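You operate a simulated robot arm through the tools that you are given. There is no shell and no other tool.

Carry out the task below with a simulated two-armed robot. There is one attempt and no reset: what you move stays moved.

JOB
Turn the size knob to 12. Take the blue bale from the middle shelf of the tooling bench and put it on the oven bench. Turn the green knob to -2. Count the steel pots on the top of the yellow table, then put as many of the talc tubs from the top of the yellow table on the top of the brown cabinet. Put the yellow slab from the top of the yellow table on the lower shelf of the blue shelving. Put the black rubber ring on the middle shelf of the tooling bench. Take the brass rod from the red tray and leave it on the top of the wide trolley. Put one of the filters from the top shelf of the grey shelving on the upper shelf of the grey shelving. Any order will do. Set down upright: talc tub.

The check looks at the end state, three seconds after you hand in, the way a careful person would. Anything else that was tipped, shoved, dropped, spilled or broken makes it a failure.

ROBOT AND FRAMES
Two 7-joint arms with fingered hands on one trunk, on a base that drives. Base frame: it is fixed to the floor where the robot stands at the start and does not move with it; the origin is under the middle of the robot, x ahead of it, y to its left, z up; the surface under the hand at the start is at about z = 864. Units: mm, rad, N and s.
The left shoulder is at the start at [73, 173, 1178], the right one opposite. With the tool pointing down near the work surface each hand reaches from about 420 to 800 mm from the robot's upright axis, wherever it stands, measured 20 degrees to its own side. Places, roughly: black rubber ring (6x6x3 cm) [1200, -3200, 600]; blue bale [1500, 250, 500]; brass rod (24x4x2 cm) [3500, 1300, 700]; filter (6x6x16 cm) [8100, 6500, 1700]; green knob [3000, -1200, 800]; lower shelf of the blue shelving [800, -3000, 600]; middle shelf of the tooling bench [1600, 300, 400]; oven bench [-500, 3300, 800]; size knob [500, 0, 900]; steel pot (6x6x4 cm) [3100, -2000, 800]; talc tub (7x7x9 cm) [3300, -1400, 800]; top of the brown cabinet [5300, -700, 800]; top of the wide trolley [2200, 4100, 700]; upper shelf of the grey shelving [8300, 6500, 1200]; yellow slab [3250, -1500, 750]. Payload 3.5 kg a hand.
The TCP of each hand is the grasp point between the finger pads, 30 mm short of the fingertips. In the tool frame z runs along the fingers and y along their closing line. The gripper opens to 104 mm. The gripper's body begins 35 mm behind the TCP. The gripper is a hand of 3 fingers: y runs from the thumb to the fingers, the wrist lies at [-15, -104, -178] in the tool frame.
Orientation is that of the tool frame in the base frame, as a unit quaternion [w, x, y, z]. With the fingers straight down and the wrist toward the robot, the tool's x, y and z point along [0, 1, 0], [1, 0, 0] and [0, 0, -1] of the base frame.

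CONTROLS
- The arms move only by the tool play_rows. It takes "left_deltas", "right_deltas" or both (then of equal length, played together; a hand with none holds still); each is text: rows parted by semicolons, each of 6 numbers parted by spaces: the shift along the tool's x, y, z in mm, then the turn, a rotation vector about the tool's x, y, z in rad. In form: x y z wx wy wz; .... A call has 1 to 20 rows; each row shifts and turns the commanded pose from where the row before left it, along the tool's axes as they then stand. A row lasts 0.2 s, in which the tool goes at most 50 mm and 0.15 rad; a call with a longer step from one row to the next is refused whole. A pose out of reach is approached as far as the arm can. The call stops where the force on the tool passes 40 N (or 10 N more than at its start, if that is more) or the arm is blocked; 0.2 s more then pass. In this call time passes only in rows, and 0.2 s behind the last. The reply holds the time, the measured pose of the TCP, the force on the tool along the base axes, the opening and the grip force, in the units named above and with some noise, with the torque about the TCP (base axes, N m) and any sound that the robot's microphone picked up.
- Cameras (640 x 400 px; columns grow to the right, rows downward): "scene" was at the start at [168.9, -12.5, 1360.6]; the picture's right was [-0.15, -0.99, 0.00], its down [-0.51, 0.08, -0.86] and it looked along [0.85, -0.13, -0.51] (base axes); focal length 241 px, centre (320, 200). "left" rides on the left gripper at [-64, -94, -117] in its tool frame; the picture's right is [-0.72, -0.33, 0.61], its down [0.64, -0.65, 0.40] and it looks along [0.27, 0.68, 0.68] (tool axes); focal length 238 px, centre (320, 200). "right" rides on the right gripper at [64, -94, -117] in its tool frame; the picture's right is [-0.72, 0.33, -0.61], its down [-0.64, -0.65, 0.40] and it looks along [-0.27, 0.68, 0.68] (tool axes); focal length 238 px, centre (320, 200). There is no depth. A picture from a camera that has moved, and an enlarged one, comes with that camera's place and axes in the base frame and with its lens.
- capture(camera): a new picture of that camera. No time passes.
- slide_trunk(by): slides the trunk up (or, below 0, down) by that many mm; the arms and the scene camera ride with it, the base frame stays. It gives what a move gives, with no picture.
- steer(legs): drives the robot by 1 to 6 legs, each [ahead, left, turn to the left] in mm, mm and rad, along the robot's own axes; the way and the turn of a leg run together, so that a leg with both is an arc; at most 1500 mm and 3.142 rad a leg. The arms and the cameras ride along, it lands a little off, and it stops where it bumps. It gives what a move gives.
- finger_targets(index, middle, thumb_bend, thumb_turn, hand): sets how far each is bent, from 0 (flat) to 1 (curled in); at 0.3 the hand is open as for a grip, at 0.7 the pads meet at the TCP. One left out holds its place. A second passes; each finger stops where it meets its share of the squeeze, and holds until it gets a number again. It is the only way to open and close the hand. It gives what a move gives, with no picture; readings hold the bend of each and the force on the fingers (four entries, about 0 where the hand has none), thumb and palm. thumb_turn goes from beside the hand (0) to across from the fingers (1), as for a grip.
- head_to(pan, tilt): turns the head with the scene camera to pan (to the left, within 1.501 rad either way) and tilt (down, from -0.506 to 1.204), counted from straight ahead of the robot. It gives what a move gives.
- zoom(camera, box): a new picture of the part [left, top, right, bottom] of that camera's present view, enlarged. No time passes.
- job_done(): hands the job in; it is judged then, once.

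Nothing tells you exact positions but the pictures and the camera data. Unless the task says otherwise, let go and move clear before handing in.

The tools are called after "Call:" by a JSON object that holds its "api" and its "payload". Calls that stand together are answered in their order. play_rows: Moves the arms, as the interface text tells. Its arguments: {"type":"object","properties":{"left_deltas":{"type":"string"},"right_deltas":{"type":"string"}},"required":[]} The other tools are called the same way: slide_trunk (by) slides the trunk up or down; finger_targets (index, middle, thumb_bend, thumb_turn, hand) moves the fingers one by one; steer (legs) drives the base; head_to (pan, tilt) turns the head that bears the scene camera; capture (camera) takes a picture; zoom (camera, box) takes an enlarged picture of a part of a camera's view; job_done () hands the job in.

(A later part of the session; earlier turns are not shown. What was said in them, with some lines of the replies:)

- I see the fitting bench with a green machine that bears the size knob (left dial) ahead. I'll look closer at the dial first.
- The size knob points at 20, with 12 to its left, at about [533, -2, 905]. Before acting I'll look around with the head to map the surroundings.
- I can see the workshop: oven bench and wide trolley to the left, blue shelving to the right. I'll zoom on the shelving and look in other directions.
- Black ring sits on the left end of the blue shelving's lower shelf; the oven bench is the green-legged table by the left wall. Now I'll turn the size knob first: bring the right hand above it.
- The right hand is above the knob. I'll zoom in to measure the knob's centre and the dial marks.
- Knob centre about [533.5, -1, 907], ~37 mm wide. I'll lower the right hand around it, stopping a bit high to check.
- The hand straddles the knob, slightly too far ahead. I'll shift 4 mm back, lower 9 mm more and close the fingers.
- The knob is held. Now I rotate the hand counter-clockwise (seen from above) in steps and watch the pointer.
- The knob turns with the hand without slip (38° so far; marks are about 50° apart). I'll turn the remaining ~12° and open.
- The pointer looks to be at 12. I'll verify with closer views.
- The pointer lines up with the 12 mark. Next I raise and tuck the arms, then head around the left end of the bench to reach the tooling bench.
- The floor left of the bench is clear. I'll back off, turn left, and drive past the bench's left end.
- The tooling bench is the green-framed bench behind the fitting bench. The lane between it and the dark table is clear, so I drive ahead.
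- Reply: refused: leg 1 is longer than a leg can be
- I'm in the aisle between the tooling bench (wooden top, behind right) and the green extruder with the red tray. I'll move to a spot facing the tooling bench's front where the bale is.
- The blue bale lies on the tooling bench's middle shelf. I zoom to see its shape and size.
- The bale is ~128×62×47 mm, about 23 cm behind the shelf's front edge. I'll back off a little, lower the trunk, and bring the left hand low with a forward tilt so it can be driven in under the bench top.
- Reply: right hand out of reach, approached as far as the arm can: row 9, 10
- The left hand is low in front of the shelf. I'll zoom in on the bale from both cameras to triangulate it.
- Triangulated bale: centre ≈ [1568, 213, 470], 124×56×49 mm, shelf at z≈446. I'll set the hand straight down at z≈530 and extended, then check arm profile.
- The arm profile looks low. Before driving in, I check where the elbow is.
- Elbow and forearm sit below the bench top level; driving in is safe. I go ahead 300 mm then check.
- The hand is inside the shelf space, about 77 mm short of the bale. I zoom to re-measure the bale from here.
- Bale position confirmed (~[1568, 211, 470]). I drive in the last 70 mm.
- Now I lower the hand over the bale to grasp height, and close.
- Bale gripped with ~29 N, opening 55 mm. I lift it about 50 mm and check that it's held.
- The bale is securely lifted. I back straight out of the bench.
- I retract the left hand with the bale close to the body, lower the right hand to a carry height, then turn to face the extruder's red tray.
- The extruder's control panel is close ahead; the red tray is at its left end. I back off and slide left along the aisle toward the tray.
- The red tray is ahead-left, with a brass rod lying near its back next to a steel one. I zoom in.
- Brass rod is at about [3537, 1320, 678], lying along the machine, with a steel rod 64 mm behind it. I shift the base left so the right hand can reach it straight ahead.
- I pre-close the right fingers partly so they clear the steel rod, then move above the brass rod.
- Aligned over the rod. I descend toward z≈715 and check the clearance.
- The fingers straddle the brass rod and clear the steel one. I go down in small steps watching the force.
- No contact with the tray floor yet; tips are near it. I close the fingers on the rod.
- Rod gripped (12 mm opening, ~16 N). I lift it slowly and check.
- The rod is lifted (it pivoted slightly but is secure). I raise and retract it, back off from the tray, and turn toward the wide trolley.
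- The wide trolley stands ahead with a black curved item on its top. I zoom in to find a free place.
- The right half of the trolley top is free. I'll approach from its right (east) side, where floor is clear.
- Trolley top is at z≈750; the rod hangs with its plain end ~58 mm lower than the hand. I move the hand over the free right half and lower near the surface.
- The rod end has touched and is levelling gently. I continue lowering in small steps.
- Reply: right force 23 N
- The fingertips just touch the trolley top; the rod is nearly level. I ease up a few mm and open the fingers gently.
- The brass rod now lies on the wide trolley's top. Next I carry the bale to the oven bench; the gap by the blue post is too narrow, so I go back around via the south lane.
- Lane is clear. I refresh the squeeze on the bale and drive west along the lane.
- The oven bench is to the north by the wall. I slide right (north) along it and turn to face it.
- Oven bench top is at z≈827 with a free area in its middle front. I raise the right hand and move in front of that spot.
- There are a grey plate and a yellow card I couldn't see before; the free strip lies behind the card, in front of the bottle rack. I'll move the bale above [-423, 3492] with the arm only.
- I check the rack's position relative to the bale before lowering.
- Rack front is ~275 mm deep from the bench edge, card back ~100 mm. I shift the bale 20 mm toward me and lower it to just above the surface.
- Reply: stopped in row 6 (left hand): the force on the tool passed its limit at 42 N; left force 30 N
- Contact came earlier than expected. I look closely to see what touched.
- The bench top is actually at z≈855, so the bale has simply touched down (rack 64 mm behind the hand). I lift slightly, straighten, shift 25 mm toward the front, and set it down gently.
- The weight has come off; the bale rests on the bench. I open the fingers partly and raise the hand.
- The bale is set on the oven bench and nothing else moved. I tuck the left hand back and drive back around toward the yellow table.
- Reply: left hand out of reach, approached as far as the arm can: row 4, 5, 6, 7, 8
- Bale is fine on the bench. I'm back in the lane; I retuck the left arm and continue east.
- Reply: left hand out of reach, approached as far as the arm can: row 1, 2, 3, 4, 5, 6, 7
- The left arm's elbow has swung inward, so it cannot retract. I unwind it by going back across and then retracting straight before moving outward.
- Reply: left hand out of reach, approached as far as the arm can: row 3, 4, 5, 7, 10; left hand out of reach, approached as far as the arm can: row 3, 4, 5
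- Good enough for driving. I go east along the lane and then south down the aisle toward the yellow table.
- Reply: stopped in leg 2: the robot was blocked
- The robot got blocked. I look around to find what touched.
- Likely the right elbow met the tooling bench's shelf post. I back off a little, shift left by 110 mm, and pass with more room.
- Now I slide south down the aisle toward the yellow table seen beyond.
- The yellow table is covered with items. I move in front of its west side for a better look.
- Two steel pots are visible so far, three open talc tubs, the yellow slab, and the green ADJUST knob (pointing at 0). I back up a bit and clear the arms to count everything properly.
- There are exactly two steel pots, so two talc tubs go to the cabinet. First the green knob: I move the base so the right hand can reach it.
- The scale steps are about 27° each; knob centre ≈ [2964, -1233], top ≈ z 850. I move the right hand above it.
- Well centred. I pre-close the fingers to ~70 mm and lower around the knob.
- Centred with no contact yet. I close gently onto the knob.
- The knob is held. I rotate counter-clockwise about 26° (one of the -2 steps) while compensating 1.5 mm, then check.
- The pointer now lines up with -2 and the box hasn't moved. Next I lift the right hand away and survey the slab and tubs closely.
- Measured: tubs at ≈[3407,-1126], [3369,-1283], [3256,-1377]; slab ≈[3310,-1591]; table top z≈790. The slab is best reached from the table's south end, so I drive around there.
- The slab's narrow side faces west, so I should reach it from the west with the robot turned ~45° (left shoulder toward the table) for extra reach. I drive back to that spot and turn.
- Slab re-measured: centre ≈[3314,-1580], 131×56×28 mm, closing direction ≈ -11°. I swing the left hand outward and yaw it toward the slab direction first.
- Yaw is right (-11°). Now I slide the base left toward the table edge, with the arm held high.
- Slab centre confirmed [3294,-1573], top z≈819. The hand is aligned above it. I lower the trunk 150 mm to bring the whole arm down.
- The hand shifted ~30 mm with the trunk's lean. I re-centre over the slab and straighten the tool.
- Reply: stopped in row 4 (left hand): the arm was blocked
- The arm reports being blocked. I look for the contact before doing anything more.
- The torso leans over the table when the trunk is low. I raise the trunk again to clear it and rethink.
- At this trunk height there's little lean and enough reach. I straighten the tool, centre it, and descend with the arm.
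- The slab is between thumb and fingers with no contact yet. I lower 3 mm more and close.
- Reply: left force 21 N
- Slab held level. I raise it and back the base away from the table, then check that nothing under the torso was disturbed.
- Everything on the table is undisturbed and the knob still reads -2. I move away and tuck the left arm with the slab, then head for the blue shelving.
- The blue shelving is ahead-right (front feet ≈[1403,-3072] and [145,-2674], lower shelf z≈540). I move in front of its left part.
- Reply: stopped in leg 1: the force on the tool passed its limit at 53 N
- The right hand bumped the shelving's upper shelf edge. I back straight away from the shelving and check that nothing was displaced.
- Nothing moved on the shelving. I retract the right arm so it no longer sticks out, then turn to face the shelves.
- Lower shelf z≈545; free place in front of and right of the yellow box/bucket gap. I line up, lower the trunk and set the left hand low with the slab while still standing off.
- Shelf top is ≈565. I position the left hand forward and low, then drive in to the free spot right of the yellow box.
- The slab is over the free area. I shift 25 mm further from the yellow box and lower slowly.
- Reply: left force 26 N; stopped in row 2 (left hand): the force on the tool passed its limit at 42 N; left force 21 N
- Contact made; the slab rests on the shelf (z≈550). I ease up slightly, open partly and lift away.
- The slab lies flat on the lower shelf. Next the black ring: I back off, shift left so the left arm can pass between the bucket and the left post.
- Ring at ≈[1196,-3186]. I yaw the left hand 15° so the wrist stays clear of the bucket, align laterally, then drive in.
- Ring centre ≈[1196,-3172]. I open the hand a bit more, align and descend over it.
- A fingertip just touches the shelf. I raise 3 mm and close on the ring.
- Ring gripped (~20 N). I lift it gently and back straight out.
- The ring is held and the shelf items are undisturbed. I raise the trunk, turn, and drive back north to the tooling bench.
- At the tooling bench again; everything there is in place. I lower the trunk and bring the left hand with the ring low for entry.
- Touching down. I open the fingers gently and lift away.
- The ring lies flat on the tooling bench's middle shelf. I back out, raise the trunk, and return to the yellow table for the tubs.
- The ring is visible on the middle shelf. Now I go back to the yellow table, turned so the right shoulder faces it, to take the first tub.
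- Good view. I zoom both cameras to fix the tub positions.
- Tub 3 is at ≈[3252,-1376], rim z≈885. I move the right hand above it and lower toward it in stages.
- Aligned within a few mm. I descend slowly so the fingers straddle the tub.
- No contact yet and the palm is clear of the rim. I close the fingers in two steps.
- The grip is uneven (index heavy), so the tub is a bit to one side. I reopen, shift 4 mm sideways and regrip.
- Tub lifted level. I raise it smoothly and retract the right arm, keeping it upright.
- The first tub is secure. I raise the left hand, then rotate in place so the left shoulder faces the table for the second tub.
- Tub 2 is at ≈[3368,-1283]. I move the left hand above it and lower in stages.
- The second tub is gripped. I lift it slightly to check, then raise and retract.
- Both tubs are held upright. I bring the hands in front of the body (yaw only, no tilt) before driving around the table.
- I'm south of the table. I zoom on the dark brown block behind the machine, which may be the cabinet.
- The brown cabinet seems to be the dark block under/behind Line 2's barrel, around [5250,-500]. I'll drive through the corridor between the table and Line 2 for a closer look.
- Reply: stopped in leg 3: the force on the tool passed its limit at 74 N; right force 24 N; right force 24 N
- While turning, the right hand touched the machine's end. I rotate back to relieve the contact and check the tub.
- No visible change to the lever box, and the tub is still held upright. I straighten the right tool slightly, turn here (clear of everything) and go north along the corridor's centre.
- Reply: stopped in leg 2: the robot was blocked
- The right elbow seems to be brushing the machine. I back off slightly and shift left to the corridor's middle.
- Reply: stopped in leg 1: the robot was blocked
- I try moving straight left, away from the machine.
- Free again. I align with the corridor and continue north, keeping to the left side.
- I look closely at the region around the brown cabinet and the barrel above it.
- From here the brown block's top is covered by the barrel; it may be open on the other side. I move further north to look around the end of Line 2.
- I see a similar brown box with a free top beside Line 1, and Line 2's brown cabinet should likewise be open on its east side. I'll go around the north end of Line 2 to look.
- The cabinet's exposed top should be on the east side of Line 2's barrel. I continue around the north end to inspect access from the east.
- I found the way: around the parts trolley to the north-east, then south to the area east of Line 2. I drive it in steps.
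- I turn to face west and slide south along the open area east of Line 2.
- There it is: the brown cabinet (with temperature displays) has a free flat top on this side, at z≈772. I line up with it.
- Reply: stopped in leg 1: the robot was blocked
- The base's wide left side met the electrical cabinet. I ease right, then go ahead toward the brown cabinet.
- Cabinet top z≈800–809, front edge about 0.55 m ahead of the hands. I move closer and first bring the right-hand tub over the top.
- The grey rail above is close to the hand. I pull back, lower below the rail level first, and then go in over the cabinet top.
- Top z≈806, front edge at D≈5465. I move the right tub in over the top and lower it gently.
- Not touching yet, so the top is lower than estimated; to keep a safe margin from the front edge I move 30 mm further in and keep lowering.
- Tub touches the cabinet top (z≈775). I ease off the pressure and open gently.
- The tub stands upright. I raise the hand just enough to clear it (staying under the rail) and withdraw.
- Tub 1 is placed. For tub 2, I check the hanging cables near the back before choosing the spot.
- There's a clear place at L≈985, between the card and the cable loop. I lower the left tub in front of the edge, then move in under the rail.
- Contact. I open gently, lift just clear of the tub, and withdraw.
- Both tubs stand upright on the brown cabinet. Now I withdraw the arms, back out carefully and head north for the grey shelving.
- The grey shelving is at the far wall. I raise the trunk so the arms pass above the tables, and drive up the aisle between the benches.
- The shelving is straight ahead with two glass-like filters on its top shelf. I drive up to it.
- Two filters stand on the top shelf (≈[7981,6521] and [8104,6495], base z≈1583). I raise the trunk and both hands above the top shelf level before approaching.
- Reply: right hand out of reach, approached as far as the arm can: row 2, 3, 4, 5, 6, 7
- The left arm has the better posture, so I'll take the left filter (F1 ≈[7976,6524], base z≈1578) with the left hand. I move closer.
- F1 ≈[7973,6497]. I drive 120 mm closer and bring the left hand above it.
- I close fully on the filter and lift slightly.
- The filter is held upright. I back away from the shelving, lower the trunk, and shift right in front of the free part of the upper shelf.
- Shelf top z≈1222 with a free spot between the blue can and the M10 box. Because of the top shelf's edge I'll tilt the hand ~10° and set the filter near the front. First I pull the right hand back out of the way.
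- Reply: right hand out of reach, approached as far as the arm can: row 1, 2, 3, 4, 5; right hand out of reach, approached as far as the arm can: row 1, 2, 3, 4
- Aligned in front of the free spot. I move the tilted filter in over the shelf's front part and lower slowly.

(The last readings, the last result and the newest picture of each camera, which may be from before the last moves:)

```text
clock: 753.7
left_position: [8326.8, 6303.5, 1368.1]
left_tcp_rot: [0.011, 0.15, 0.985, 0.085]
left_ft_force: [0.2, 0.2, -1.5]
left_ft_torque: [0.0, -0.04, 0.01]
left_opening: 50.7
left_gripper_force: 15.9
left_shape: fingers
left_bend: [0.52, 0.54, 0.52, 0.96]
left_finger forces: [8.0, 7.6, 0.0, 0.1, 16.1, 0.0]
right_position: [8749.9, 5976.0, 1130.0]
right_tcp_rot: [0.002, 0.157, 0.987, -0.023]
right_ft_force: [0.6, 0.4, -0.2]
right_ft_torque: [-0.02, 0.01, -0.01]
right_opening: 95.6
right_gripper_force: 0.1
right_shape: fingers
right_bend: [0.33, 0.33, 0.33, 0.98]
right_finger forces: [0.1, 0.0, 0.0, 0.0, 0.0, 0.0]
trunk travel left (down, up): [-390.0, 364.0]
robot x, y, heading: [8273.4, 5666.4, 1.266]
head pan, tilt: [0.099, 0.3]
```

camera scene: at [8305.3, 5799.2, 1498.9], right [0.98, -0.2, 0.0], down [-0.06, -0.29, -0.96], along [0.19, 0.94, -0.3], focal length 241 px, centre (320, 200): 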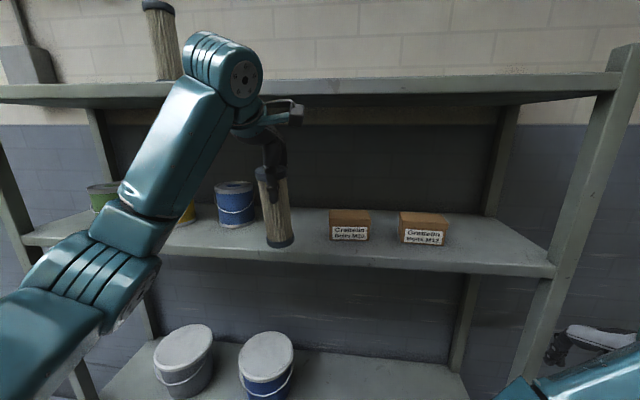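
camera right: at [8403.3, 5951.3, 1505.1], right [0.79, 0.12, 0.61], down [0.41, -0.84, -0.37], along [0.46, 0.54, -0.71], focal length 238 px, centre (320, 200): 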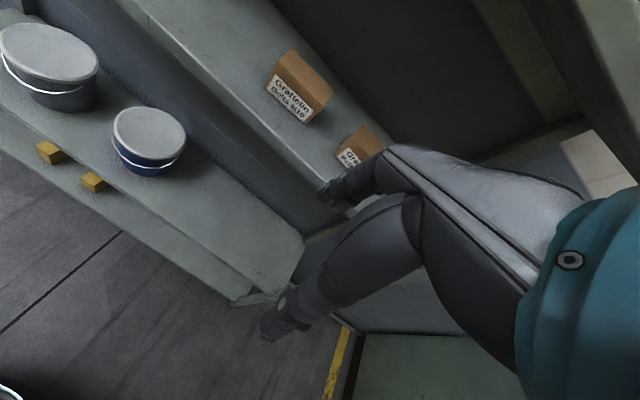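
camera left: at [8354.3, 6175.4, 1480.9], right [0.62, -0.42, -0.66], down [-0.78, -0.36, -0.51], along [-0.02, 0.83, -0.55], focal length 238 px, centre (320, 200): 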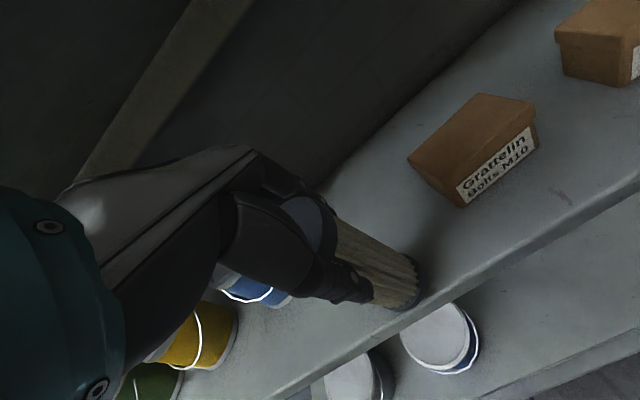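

Call:
{"api": "play_rows", "payload": {"left_deltas": "0 -0.4 2 0 0 0; 0 -0.4 2 0 0 0; 0 0 0 0 0 0"}}

Call:
{"api": "zoom", "payload": {"camera": "scene", "box": [260, 160, 380, 270]}}

```text
clock: 754.5
left_position: [8325.7, 6302.4, 1363.6]
left_tcp_rot: [0.012, 0.15, 0.985, 0.086]
left_ft_force: [0.4, 0.5, 0.0]
left_ft_torque: [-0.04, 0.01, 0.0]
left_opening: 50.8
left_gripper_force: 15.9
left_shape: fingers
left_bend: [0.52, 0.54, 0.52, 0.96]
left_finger forces: [8.2, 7.8, 0.1, 0.0, 16.0, 0.1]
right_position: [8749.1, 5976.0, 1129.0]
right_tcp_rot: [0.002, 0.158, 0.987, -0.023]
right_ft_force: [0.1, 1.2, -0.1]
right_ft_torque: [0.0, 0.01, -0.01]
right_opening: 95.7
right_gripper_force: 0.2
right_shape: fingers
right_bend: [0.33, 0.33, 0.33, 0.98]
right_finger forces: [0.0, 0.0, 0.1, 0.1, 0.0, 0.0]
trunk travel left (down, up): [-390.0, 364.0]
robot x, y, heading: [8270.7, 5669.3, 1.271]
head pan, tilt: [0.099, 0.3]
```

```text
3.64 times, centred on (320, 215) of scene
camera zoom: at [8305.0, 5798.2, 1499.0], right [0.98, -0.2, 0.0], down [-0.06, -0.29, -0.96], along [0.19, 0.94, -0.3], focal length 876 px, centre (320, 146)
```

zoom: 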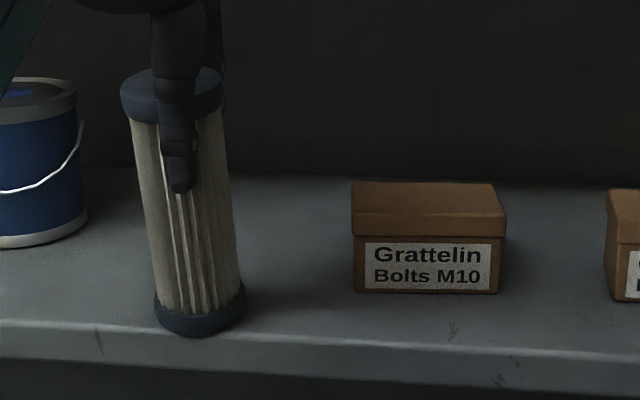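

The base is right at the front edge; I raise slightly, move 30 mm deeper, and lower again.

Call:
{"api": "play_rows", "payload": {"left_deltas": "0 1.4 -7.9 0 0 0; 0 15 2.6 0 0 0; 0 15 2.6 0 0 0; 0 -0.5 2.9 0 0 0; 0 0 0 0 0 0"}}

Call:
{"api": "zoom", "payload": {"camera": "scene", "box": [260, 160, 380, 270]}}

Call:
{"api": "capture", "payload": {"camera": "scene"}}

```text
clock: 755.7
left_position: [8334.0, 6332.2, 1369.2]
left_tcp_rot: [0.011, 0.15, 0.985, 0.085]
left_ft_force: [0.8, -0.1, -1.8]
left_ft_torque: [-0.02, 0.01, 0.01]
left_opening: 50.9
left_gripper_force: 16.5
left_shape: fingers
left_bend: [0.52, 0.54, 0.52, 0.96]
left_finger forces: [8.0, 7.7, 0.0, 0.1, 16.0, 0.0]
right_position: [8749.3, 5976.0, 1129.2]
right_tcp_rot: [0.001, 0.158, 0.987, -0.023]
right_ft_force: [-0.4, 0.7, 0.3]
right_ft_torque: [-0.01, 0.01, 0.0]
right_opening: 95.3
right_gripper_force: 0.0
right_shape: fingers
right_bend: [0.33, 0.33, 0.33, 0.98]
right_finger forces: [0.0, 0.0, 0.0, 0.0, 0.1, 0.1]
trunk travel left (down, up): [-390.0, 364.0]
robot x, y, heading: [8271.1, 5666.1, 1.271]
head pan, tilt: [0.099, 0.3]
```

```text
3.64 times, centred on (320, 215) of scene
camera zoom: at [8305.0, 5798.4, 1499.0], right [0.98, -0.2, 0.0], down [-0.06, -0.29, -0.96], along [0.19, 0.94, -0.3], focal length 876 px, centre (320, 146)
```

zoom: 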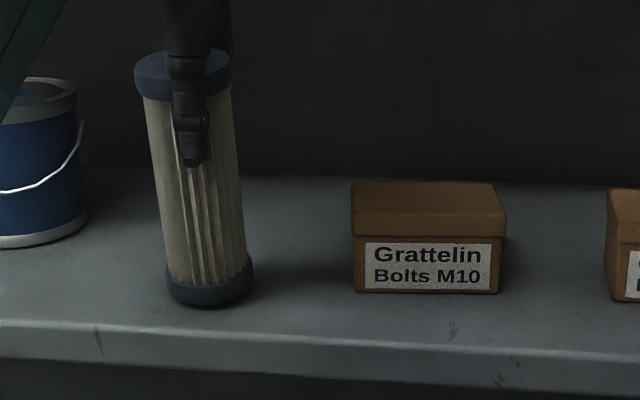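

```text
taken
camera scene: at [8305.0, 5798.4, 1499.0], right [0.98, -0.2, 0.0], down [-0.06, -0.29, -0.96], along [0.19, 0.94, -0.3], focal length 241 px, centre (320, 200)
```

scene: 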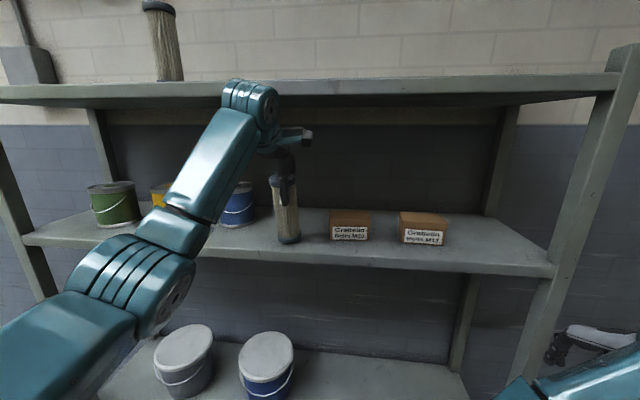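

Call:
{"api": "play_rows", "payload": {"left_deltas": "0 -0.5 2.9 0 0 0; 0 -0.35 2 0 0 0; 0 0 0 0 0 0"}}

```text
clock: 756.5
left_position: [8335.6, 6332.6, 1365.5]
left_tcp_rot: [0.011, 0.15, 0.985, 0.086]
left_ft_force: [0.1, 0.4, 1.0]
left_ft_torque: [-0.01, 0.01, -0.01]
left_opening: 51.1
left_gripper_force: 15.5
left_shape: fingers
left_bend: [0.52, 0.54, 0.52, 0.96]
left_finger forces: [8.2, 7.9, 0.0, 0.0, 16.0, 0.0]
right_position: [8750.5, 5976.5, 1128.4]
right_tcp_rot: [0.001, 0.158, 0.987, -0.023]
right_ft_force: [-0.1, -0.4, 0.6]
right_ft_torque: [0.02, -0.04, 0.03]
right_opening: 95.6
right_gripper_force: 0.1
right_shape: fingers
right_bend: [0.33, 0.33, 0.33, 0.98]
right_finger forces: [0.0, 0.1, 0.0, 0.0, 0.0, 0.0]
trunk travel left (down, up): [-390.0, 364.0]
robot x, y, heading: [8275.3, 5669.2, 1.274]
head pan, tilt: [0.099, 0.3]
```

Contact again. I reduce the tilt to about 7° pivoting on the base edge, then release gently.

Call:
{"api": "play_rows", "payload": {"left_deltas": "0 3.8 0.7 0.026 0 0; 0 3.8 0.7 0.026 0 0; 0 0 0 0 0 0"}}

Call:
{"api": "zoom", "payload": {"camera": "scene", "box": [260, 160, 380, 270]}}

```text
clock: 757.3
left_position: [8336.0, 6339.8, 1364.8]
left_tcp_rot: [0.007, 0.15, 0.987, 0.059]
left_ft_force: [0.3, -0.5, -0.7]
left_ft_torque: [-0.03, 0.0, 0.02]
left_opening: 50.7
left_gripper_force: 15.7
left_shape: fingers
left_bend: [0.52, 0.54, 0.52, 0.96]
left_finger forces: [8.1, 7.8, 0.0, 0.0, 16.1, 0.0]
right_position: [8748.4, 5976.6, 1128.5]
right_tcp_rot: [0.001, 0.158, 0.987, -0.023]
right_ft_force: [-1.4, 0.6, 0.5]
right_ft_torque: [-0.01, 0.04, 0.0]
right_opening: 95.3
right_gripper_force: 0.1
right_shape: fingers
right_bend: [0.33, 0.33, 0.33, 0.98]
right_finger forces: [0.0, 0.0, 0.1, 0.0, 0.0, 0.1]
trunk travel left (down, up): [-390.0, 364.0]
robot x, y, heading: [8271.5, 5667.0, 1.274]
head pan, tilt: [0.099, 0.3]
```

```text
3.64 times, centred on (320, 215) of scene
camera zoom: at [8304.9, 5798.2, 1499.0], right [0.98, -0.2, 0.0], down [-0.06, -0.29, -0.96], along [0.19, 0.94, -0.3], focal length 876 px, centre (320, 146)
```

zoom: 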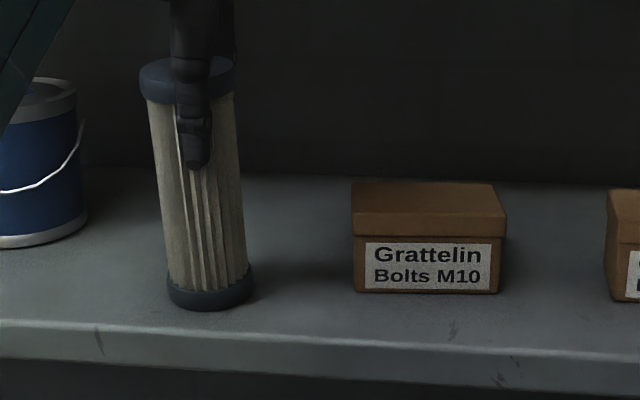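

Call:
{"api": "finger_targets", "payload": {"hand": "left", "index": 0.47, "middle": 0.47, "thumb_bend": 0.47}}

Call:
{"api": "zoom", "payload": {"camera": "scene", "box": [260, 160, 380, 270]}}

Call:
{"api": "finger_targets", "payload": {"hand": "left", "index": 0.4, "middle": 0.4, "thumb_bend": 0.4}}

Call:
{"api": "zoom", "payload": {"camera": "scene", "box": [260, 160, 380, 270]}}

```text
clock: 758.3
left_position: [8336.6, 6340.8, 1363.5]
left_tcp_rot: [0.007, 0.15, 0.987, 0.059]
left_ft_force: [-0.5, -0.8, -0.1]
left_ft_torque: [-0.02, -0.01, 0.01]
left_opening: 60.1
left_gripper_force: 0.4
left_shape: fingers
left_bend: [0.47, 0.47, 0.47, 0.97]
left_finger forces: [0.2, 0.0, 0.1, 0.0, 0.0, 0.1]
right_position: [8749.7, 5976.6, 1128.6]
right_tcp_rot: [0.001, 0.158, 0.987, -0.023]
right_ft_force: [0.2, -0.2, 0.2]
right_ft_torque: [0.0, 0.01, -0.01]
right_opening: 95.2
right_gripper_force: 0.0
right_shape: fingers
right_bend: [0.33, 0.33, 0.33, 0.98]
right_finger forces: [0.0, 0.0, 0.1, 0.0, 0.0, 0.0]
trunk travel left (down, up): [-390.0, 364.0]
robot x, y, heading: [8273.0, 5667.1, 1.27]
head pan, tilt: [0.099, 0.3]
```

```text
3.64 times, centred on (320, 215) of scene
camera zoom: at [8305.0, 5798.2, 1499.0], right [0.98, -0.2, 0.0], down [-0.06, -0.29, -0.96], along [0.19, 0.94, -0.3], focal length 876 px, centre (320, 146)
```

zoom: 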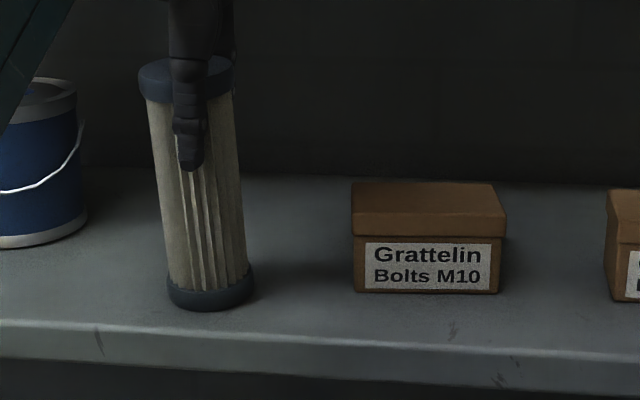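

```text
clock: 759.3
left_position: [8335.8, 6340.5, 1363.5]
left_tcp_rot: [0.007, 0.15, 0.987, 0.059]
left_ft_force: [0.7, 0.0, 0.0]
left_ft_torque: [0.01, 0.01, 0.01]
left_opening: 77.7
left_gripper_force: 0.1
left_shape: fingers
left_bend: [0.4, 0.4, 0.4, 0.97]
left_finger forces: [0.2, 0.0, 0.0, 0.1, 0.0, 0.0]
right_position: [8749.0, 5975.5, 1129.3]
right_tcp_rot: [0.001, 0.158, 0.987, -0.023]
right_ft_force: [-1.1, -0.7, -0.2]
right_ft_torque: [0.03, 0.04, 0.01]
right_opening: 95.4
right_gripper_force: 0.1
right_shape: fingers
right_bend: [0.33, 0.33, 0.33, 0.98]
right_finger forces: [0.1, 0.1, 0.0, 0.0, 0.0, 0.0]
trunk travel left (down, up): [-390.0, 364.0]
robot x, y, heading: [8268.8, 5665.7, 1.269]
head pan, tilt: [0.099, 0.3]
```

```text
3.64 times, centred on (320, 215) of scene
camera zoom: at [8305.0, 5798.2, 1499.0], right [0.98, -0.2, 0.0], down [-0.06, -0.29, -0.96], along [0.19, 0.94, -0.3], focal length 876 px, centre (320, 146)
```

zoom: 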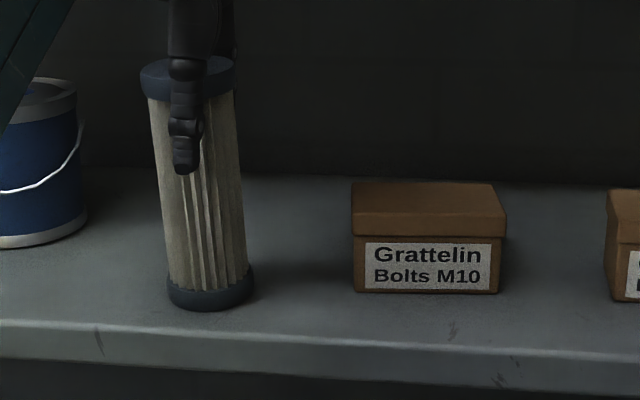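

Call:
{"api": "finger_targets", "payload": {"hand": "left", "index": 0.32, "middle": 0.32, "thumb_bend": 0.36}}

Call:
{"api": "finger_targets", "payload": {"hand": "left", "index": 0.24, "middle": 0.24, "thumb_bend": 0.3}}

Call:
{"api": "zoom", "payload": {"camera": "scene", "box": [260, 160, 380, 270]}}

Call:
{"api": "capture", "payload": {"camera": "left"}}

```text
clock: 760.3
left_position: [8336.1, 6339.9, 1364.0]
left_tcp_rot: [0.007, 0.15, 0.987, 0.059]
left_ft_force: [0.1, 0.1, 0.3]
left_ft_torque: [0.02, 0.01, -0.02]
left_opening: 93.1
left_gripper_force: 0.1
left_shape: fingers
left_bend: [0.32, 0.32, 0.36, 0.97]
left_finger forces: [0.2, 0.0, 0.1, 0.1, 0.1, 0.0]
right_position: [8748.6, 5977.2, 1128.9]
right_tcp_rot: [0.002, 0.158, 0.987, -0.024]
right_ft_force: [0.5, 0.6, 0.0]
right_ft_torque: [0.03, -0.01, -0.02]
right_opening: 95.6
right_gripper_force: 0.0
right_shape: fingers
right_bend: [0.33, 0.33, 0.33, 0.98]
right_finger forces: [0.0, 0.1, 0.0, 0.1, 0.0, 0.1]
trunk travel left (down, up): [-390.0, 364.0]
robot x, y, heading: [8273.0, 5666.1, 1.267]
head pan, tilt: [0.099, 0.3]
```

```text
clock: 761.3
left_position: [8337.1, 6340.0, 1362.8]
left_tcp_rot: [0.007, 0.15, 0.987, 0.06]
left_ft_force: [0.7, 0.2, -1.0]
left_ft_torque: [-0.01, 0.03, -0.04]
left_opening: 111.4
left_gripper_force: 0.0
left_shape: fingers
left_bend: [0.24, 0.24, 0.3, 0.97]
left_finger forces: [0.0, 0.0, 0.1, 0.1, 0.0, 0.1]
right_position: [8748.8, 5978.0, 1129.1]
right_tcp_rot: [0.002, 0.158, 0.987, -0.023]
right_ft_force: [-0.5, 1.3, 0.1]
right_ft_torque: [0.03, -0.04, -0.02]
right_opening: 95.4
right_gripper_force: 0.0
right_shape: fingers
right_bend: [0.33, 0.33, 0.33, 0.98]
right_finger forces: [0.1, 0.1, 0.0, 0.1, 0.1, 0.0]
trunk travel left (down, up): [-390.0, 364.0]
robot x, y, heading: [8270.5, 5664.0, 1.275]
head pan, tilt: [0.099, 0.3]
```

```text
3.64 times, centred on (320, 215) of scene
camera zoom: at [8304.9, 5798.2, 1499.0], right [0.98, -0.2, 0.0], down [-0.06, -0.29, -0.96], along [0.19, 0.94, -0.3], focal length 876 px, centre (320, 146)
```

zoom: 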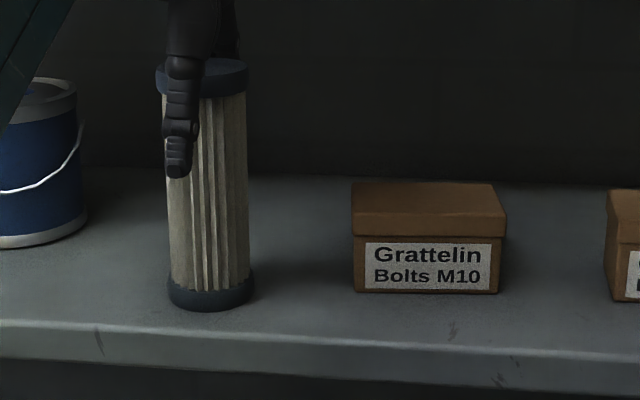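

```text
taken
camera left: at [8367.3, 6216.9, 1469.1], right [0.61, -0.45, -0.65], down [-0.79, -0.38, -0.48], along [-0.03, 0.81, -0.59], focal length 238 px, centre (320, 200)
```

left: 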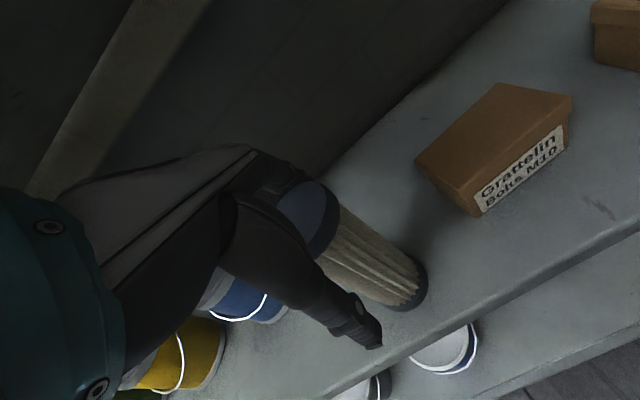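

The filter now stands upright on the upper shelf. To withdraw without touching it, I spread the fingers further, tilt the hand a little more, raise slightly, and then pull back.

Call:
{"api": "finger_targets", "payload": {"hand": "left", "index": 0.12, "middle": 0.12, "thumb_bend": 0.25}}

Call:
{"api": "play_rows", "payload": {"left_deltas": "0 4 0.5 -0.045 0 0; 0 4 0.8 -0.045 0 0; 0 2.1 -9.8 0 0 0; 0 2.1 -9.8 0 0 0; 0 0 0 0 0 0"}}

Call:
{"api": "zoom", "payload": {"camera": "scene", "box": [220, 60, 400, 280]}}

Call:
{"api": "capture", "payload": {"camera": "left"}}

```text
clock: 762.3
left_position: [8336.8, 6341.1, 1363.6]
left_tcp_rot: [0.007, 0.15, 0.987, 0.058]
left_ft_force: [0.2, -0.1, -0.2]
left_ft_torque: [0.01, 0.01, -0.03]
left_opening: 132.0
left_gripper_force: 0.0
left_shape: fingers
left_bend: [0.12, 0.12, 0.25, 0.97]
left_finger forces: [0.1, 0.0, 0.0, 0.1, 0.1, 0.0]
right_position: [8748.1, 5977.3, 1128.5]
right_tcp_rot: [0.002, 0.158, 0.987, -0.023]
right_ft_force: [0.1, -0.2, 0.0]
right_ft_torque: [-0.03, -0.02, -0.04]
right_opening: 95.4
right_gripper_force: 0.1
right_shape: fingers
right_bend: [0.33, 0.33, 0.33, 0.98]
right_finger forces: [0.0, 0.1, 0.1, 0.0, 0.1, 0.1]
trunk travel left (down, up): [-390.0, 364.0]
robot x, y, heading: [8273.8, 5668.1, 1.272]
head pan, tilt: [0.099, 0.3]
```

```text
clock: 763.5
left_position: [8338.0, 6348.1, 1383.2]
left_tcp_rot: [0.014, 0.15, 0.983, 0.104]
left_ft_force: [-0.2, 0.6, 0.6]
left_ft_torque: [0.0, 0.04, 0.02]
left_opening: 131.9
left_gripper_force: 0.0
left_shape: fingers
left_bend: [0.12, 0.12, 0.25, 0.97]
left_finger forces: [0.0, 0.0, 0.0, 0.0, 0.0, 0.1]
right_position: [8750.1, 5976.1, 1128.6]
right_tcp_rot: [0.001, 0.158, 0.987, -0.023]
right_ft_force: [-0.1, 0.9, 0.5]
right_ft_torque: [-0.01, -0.02, 0.0]
right_opening: 95.2
right_gripper_force: 0.0
right_shape: fingers
right_bend: [0.33, 0.33, 0.33, 0.98]
right_finger forces: [0.1, 0.1, 0.0, 0.0, 0.0, 0.1]
trunk travel left (down, up): [-390.0, 364.0]
robot x, y, heading: [8270.7, 5668.7, 1.271]
head pan, tilt: [0.099, 0.3]
```

```text
1.82 times, centred on (310, 170) of scene
camera zoom: at [8305.0, 5798.3, 1499.0], right [0.98, -0.2, 0.0], down [-0.06, -0.29, -0.96], along [0.19, 0.94, -0.3], focal length 438 px, centre (338, 254)
```

zoom: 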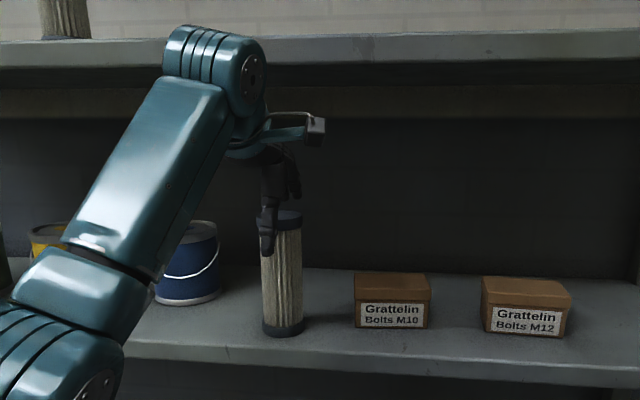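

```text
taken
camera left: at [8366.4, 6216.0, 1478.4], right [0.63, -0.4, -0.67], down [-0.78, -0.34, -0.53], along [-0.02, 0.85, -0.52], focal length 238 px, centre (320, 200)
```

left: 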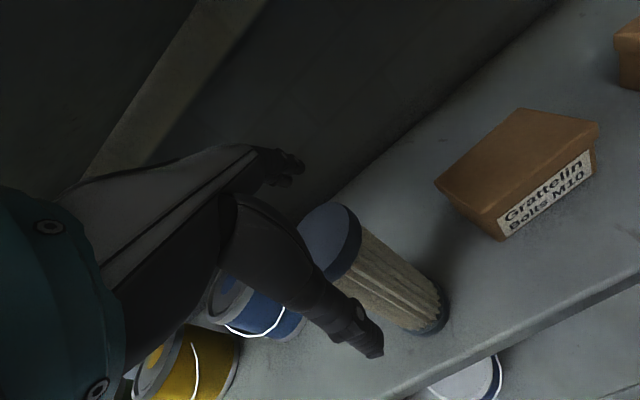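

Call:
{"api": "play_rows", "payload": {"left_deltas": "0 1 -9.9 0 0 0; 0 1 -9.9 0 0 0; 0 0 0 0 0 0"}}

Call:
{"api": "zoom", "payload": {"camera": "scene", "box": [260, 110, 380, 260]}}

Call:
{"api": "capture", "payload": {"camera": "left"}}

```text
clock: 764.3
left_position: [8338.7, 6345.7, 1404.1]
left_tcp_rot: [0.014, 0.149, 0.983, 0.103]
left_ft_force: [0.0, 0.5, 0.1]
left_ft_torque: [0.0, 0.05, -0.01]
left_opening: 131.8
left_gripper_force: 0.1
left_shape: fingers
left_bend: [0.12, 0.12, 0.25, 0.97]
left_finger forces: [0.1, 0.0, 0.0, 0.2, 0.1, 0.0]
right_position: [8748.7, 5975.0, 1129.4]
right_tcp_rot: [0.002, 0.157, 0.987, -0.023]
right_ft_force: [-0.3, -0.6, -0.5]
right_ft_torque: [0.0, -0.04, 0.02]
right_opening: 95.4
right_gripper_force: 0.0
right_shape: fingers
right_bend: [0.33, 0.33, 0.33, 0.98]
right_finger forces: [0.0, 0.0, 0.0, 0.0, 0.0, 0.0]
trunk travel left (down, up): [-390.0, 364.0]
robot x, y, heading: [8274.1, 5663.4, 1.271]
head pan, tilt: [0.099, 0.3]
```

```text
2.67 times, centred on (320, 185) of scene
camera zoom: at [8304.9, 5798.3, 1499.0], right [0.98, -0.2, 0.0], down [-0.06, -0.29, -0.96], along [0.19, 0.94, -0.3], focal length 642 px, centre (320, 240)
```

zoom: 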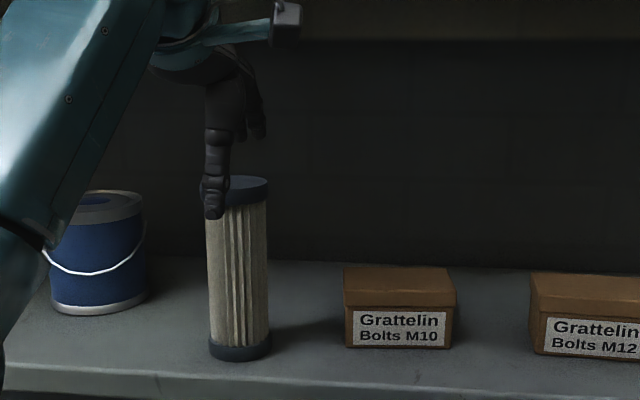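

```text
taken
camera left: at [8365.8, 6212.8, 1498.3], right [0.63, -0.4, -0.67], down [-0.78, -0.34, -0.53], along [-0.02, 0.85, -0.52], focal length 238 px, centre (320, 200)
```

left: 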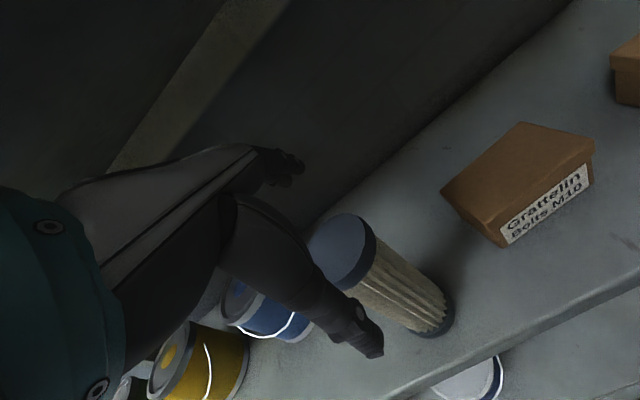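

The fingertips are ~28 mm above the filter's cap. I pull straight back.

Call:
{"api": "play_rows", "payload": {"left_deltas": "0 -14.7 -3.1 0 0 0; 0 -19.6 -4.2 0 0 0; 0 -19.6 -4.2 0 0 0; 0 -19.6 -4.2 0 0 0; 0 -19.6 -4.2 0 0 0; 0 -19.6 -4.2 0 0 0; 0 0 0 0 0 0"}}

Call:
{"api": "capture", "payload": {"camera": "scene"}}

Call:
{"api": "steer", "payload": {"legs": [[-300, 0, 0]]}}

Call:
{"api": "capture", "payload": {"camera": "scene"}}

```text
clock: 765.9
left_position: [8305.8, 6235.7, 1403.3]
left_tcp_rot: [0.014, 0.149, 0.983, 0.103]
left_ft_force: [0.5, -0.4, 1.3]
left_ft_torque: [0.0, -0.02, -0.02]
left_opening: 132.2
left_gripper_force: 0.0
left_shape: fingers
left_bend: [0.12, 0.12, 0.25, 0.97]
left_finger forces: [0.1, 0.0, 0.0, 0.1, 0.0, 0.0]
right_position: [8748.8, 5977.1, 1128.4]
right_tcp_rot: [0.002, 0.158, 0.987, -0.024]
right_ft_force: [0.4, -0.1, 0.2]
right_ft_torque: [0.0, 0.0, 0.01]
right_opening: 95.3
right_gripper_force: 0.1
right_shape: fingers
right_bend: [0.33, 0.33, 0.33, 0.98]
right_finger forces: [0.1, 0.0, 0.0, 0.0, 0.0, 0.1]
trunk travel left (down, up): [-390.0, 364.0]
robot x, y, heading: [8273.0, 5665.7, 1.269]
head pan, tilt: [0.099, 0.3]
```

```text
taken
camera scene: at [8305.1, 5798.5, 1499.0], right [0.98, -0.2, 0.0], down [-0.06, -0.29, -0.96], along [0.19, 0.94, -0.3], focal length 241 px, centre (320, 200)
```

scene: 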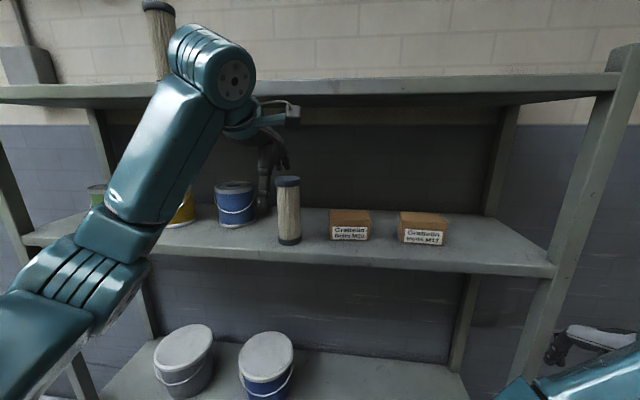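

```text
clock: 767.9
left_position: [8216.1, 5951.9, 1404.8]
left_tcp_rot: [0.014, 0.148, 0.983, 0.103]
left_ft_force: [0.6, 0.5, -0.6]
left_ft_torque: [0.02, 0.0, -0.01]
left_opening: 132.2
left_gripper_force: 0.1
left_shape: fingers
left_bend: [0.12, 0.12, 0.25, 0.97]
left_finger forces: [0.1, 0.1, 0.0, 0.0, 0.1, 0.0]
right_position: [8660.5, 5694.2, 1128.9]
right_tcp_rot: [0.002, 0.158, 0.987, -0.023]
right_ft_force: [0.2, -1.1, 1.4]
right_ft_torque: [0.06, 0.0, 0.0]
right_opening: 95.4
right_gripper_force: 0.0
right_shape: fingers
right_bend: [0.33, 0.33, 0.33, 0.98]
right_finger forces: [0.1, 0.0, 0.0, 0.0, 0.0, 0.0]
trunk travel left (down, up): [-390.0, 364.0]
robot x, y, heading: [8185.4, 5381.1, 1.271]
head pan, tilt: [0.099, 0.3]
```

```text
taken
camera scene: at [8217.0, 5514.5, 1499.1], right [0.98, -0.2, 0.0], down [-0.06, -0.29, -0.96], along [0.19, 0.94, -0.3], focal length 241 px, centre (320, 200)
```

scene: 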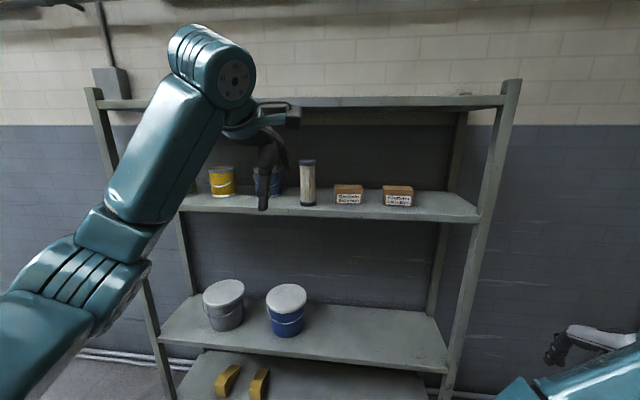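

The filter stands upright on the upper shelf, nothing else there moved, and both hands are empty and clear. All eight items are done: both knobs, bale, two tubs for the two pots, slab, ring, rod and filter. I hand in the job.

Call:
{"api": "job_done", "payload": {}}

```text
The job is handed in.
```

I finished every item on the list and handed the job in. From the camera views I believe each is right, but I haven't seen the verdict.

| Item | Where it ended up |
|---|---|
| Size knob | Pointer lines up with 12 |
| Blue bale | Oven bench, flat, in front of the bottle rack |
| Green knob | Pointer at -2, within about a degree from the pictures |
| Steel pots | I counted two on the yellow table |
| Talc tubs | Two, upright, on the brown cabinet at the second extruder line ("Line 2") |
| Yellow slab | Lower shelf of the blue shelving, flat |
| Black rubber ring | Middle shelf of the tooling bench, flat |
| Brass rod | Top of the wide trolley |
| Filter | Upper shelf of the grey shelving, upright |

**Bumps along the way:**
- **Blue shelving:** the right hand bumped the upper shelf at about 53 N. The upper and lower shelves looked unchanged afterwards, but I never saw its top shelf again. A white roll was standing there before.
- **Line 2:** the right hand, holding a tub, pressed against the end of the machine at about 74 N. Later the robot was blocked against the same machine. The oil-pump lever and the tub looked unchanged.
- **Yellow table:** the arm was blocked once while I reached for the slab. The items I checked on the table afterwards had not moved.
- **Other blocks:** the robot was stopped once near the tooling bench and once at the Line 2 electrical cabinet. I saw no change to the tooling bench; I did not look over the cabinet.
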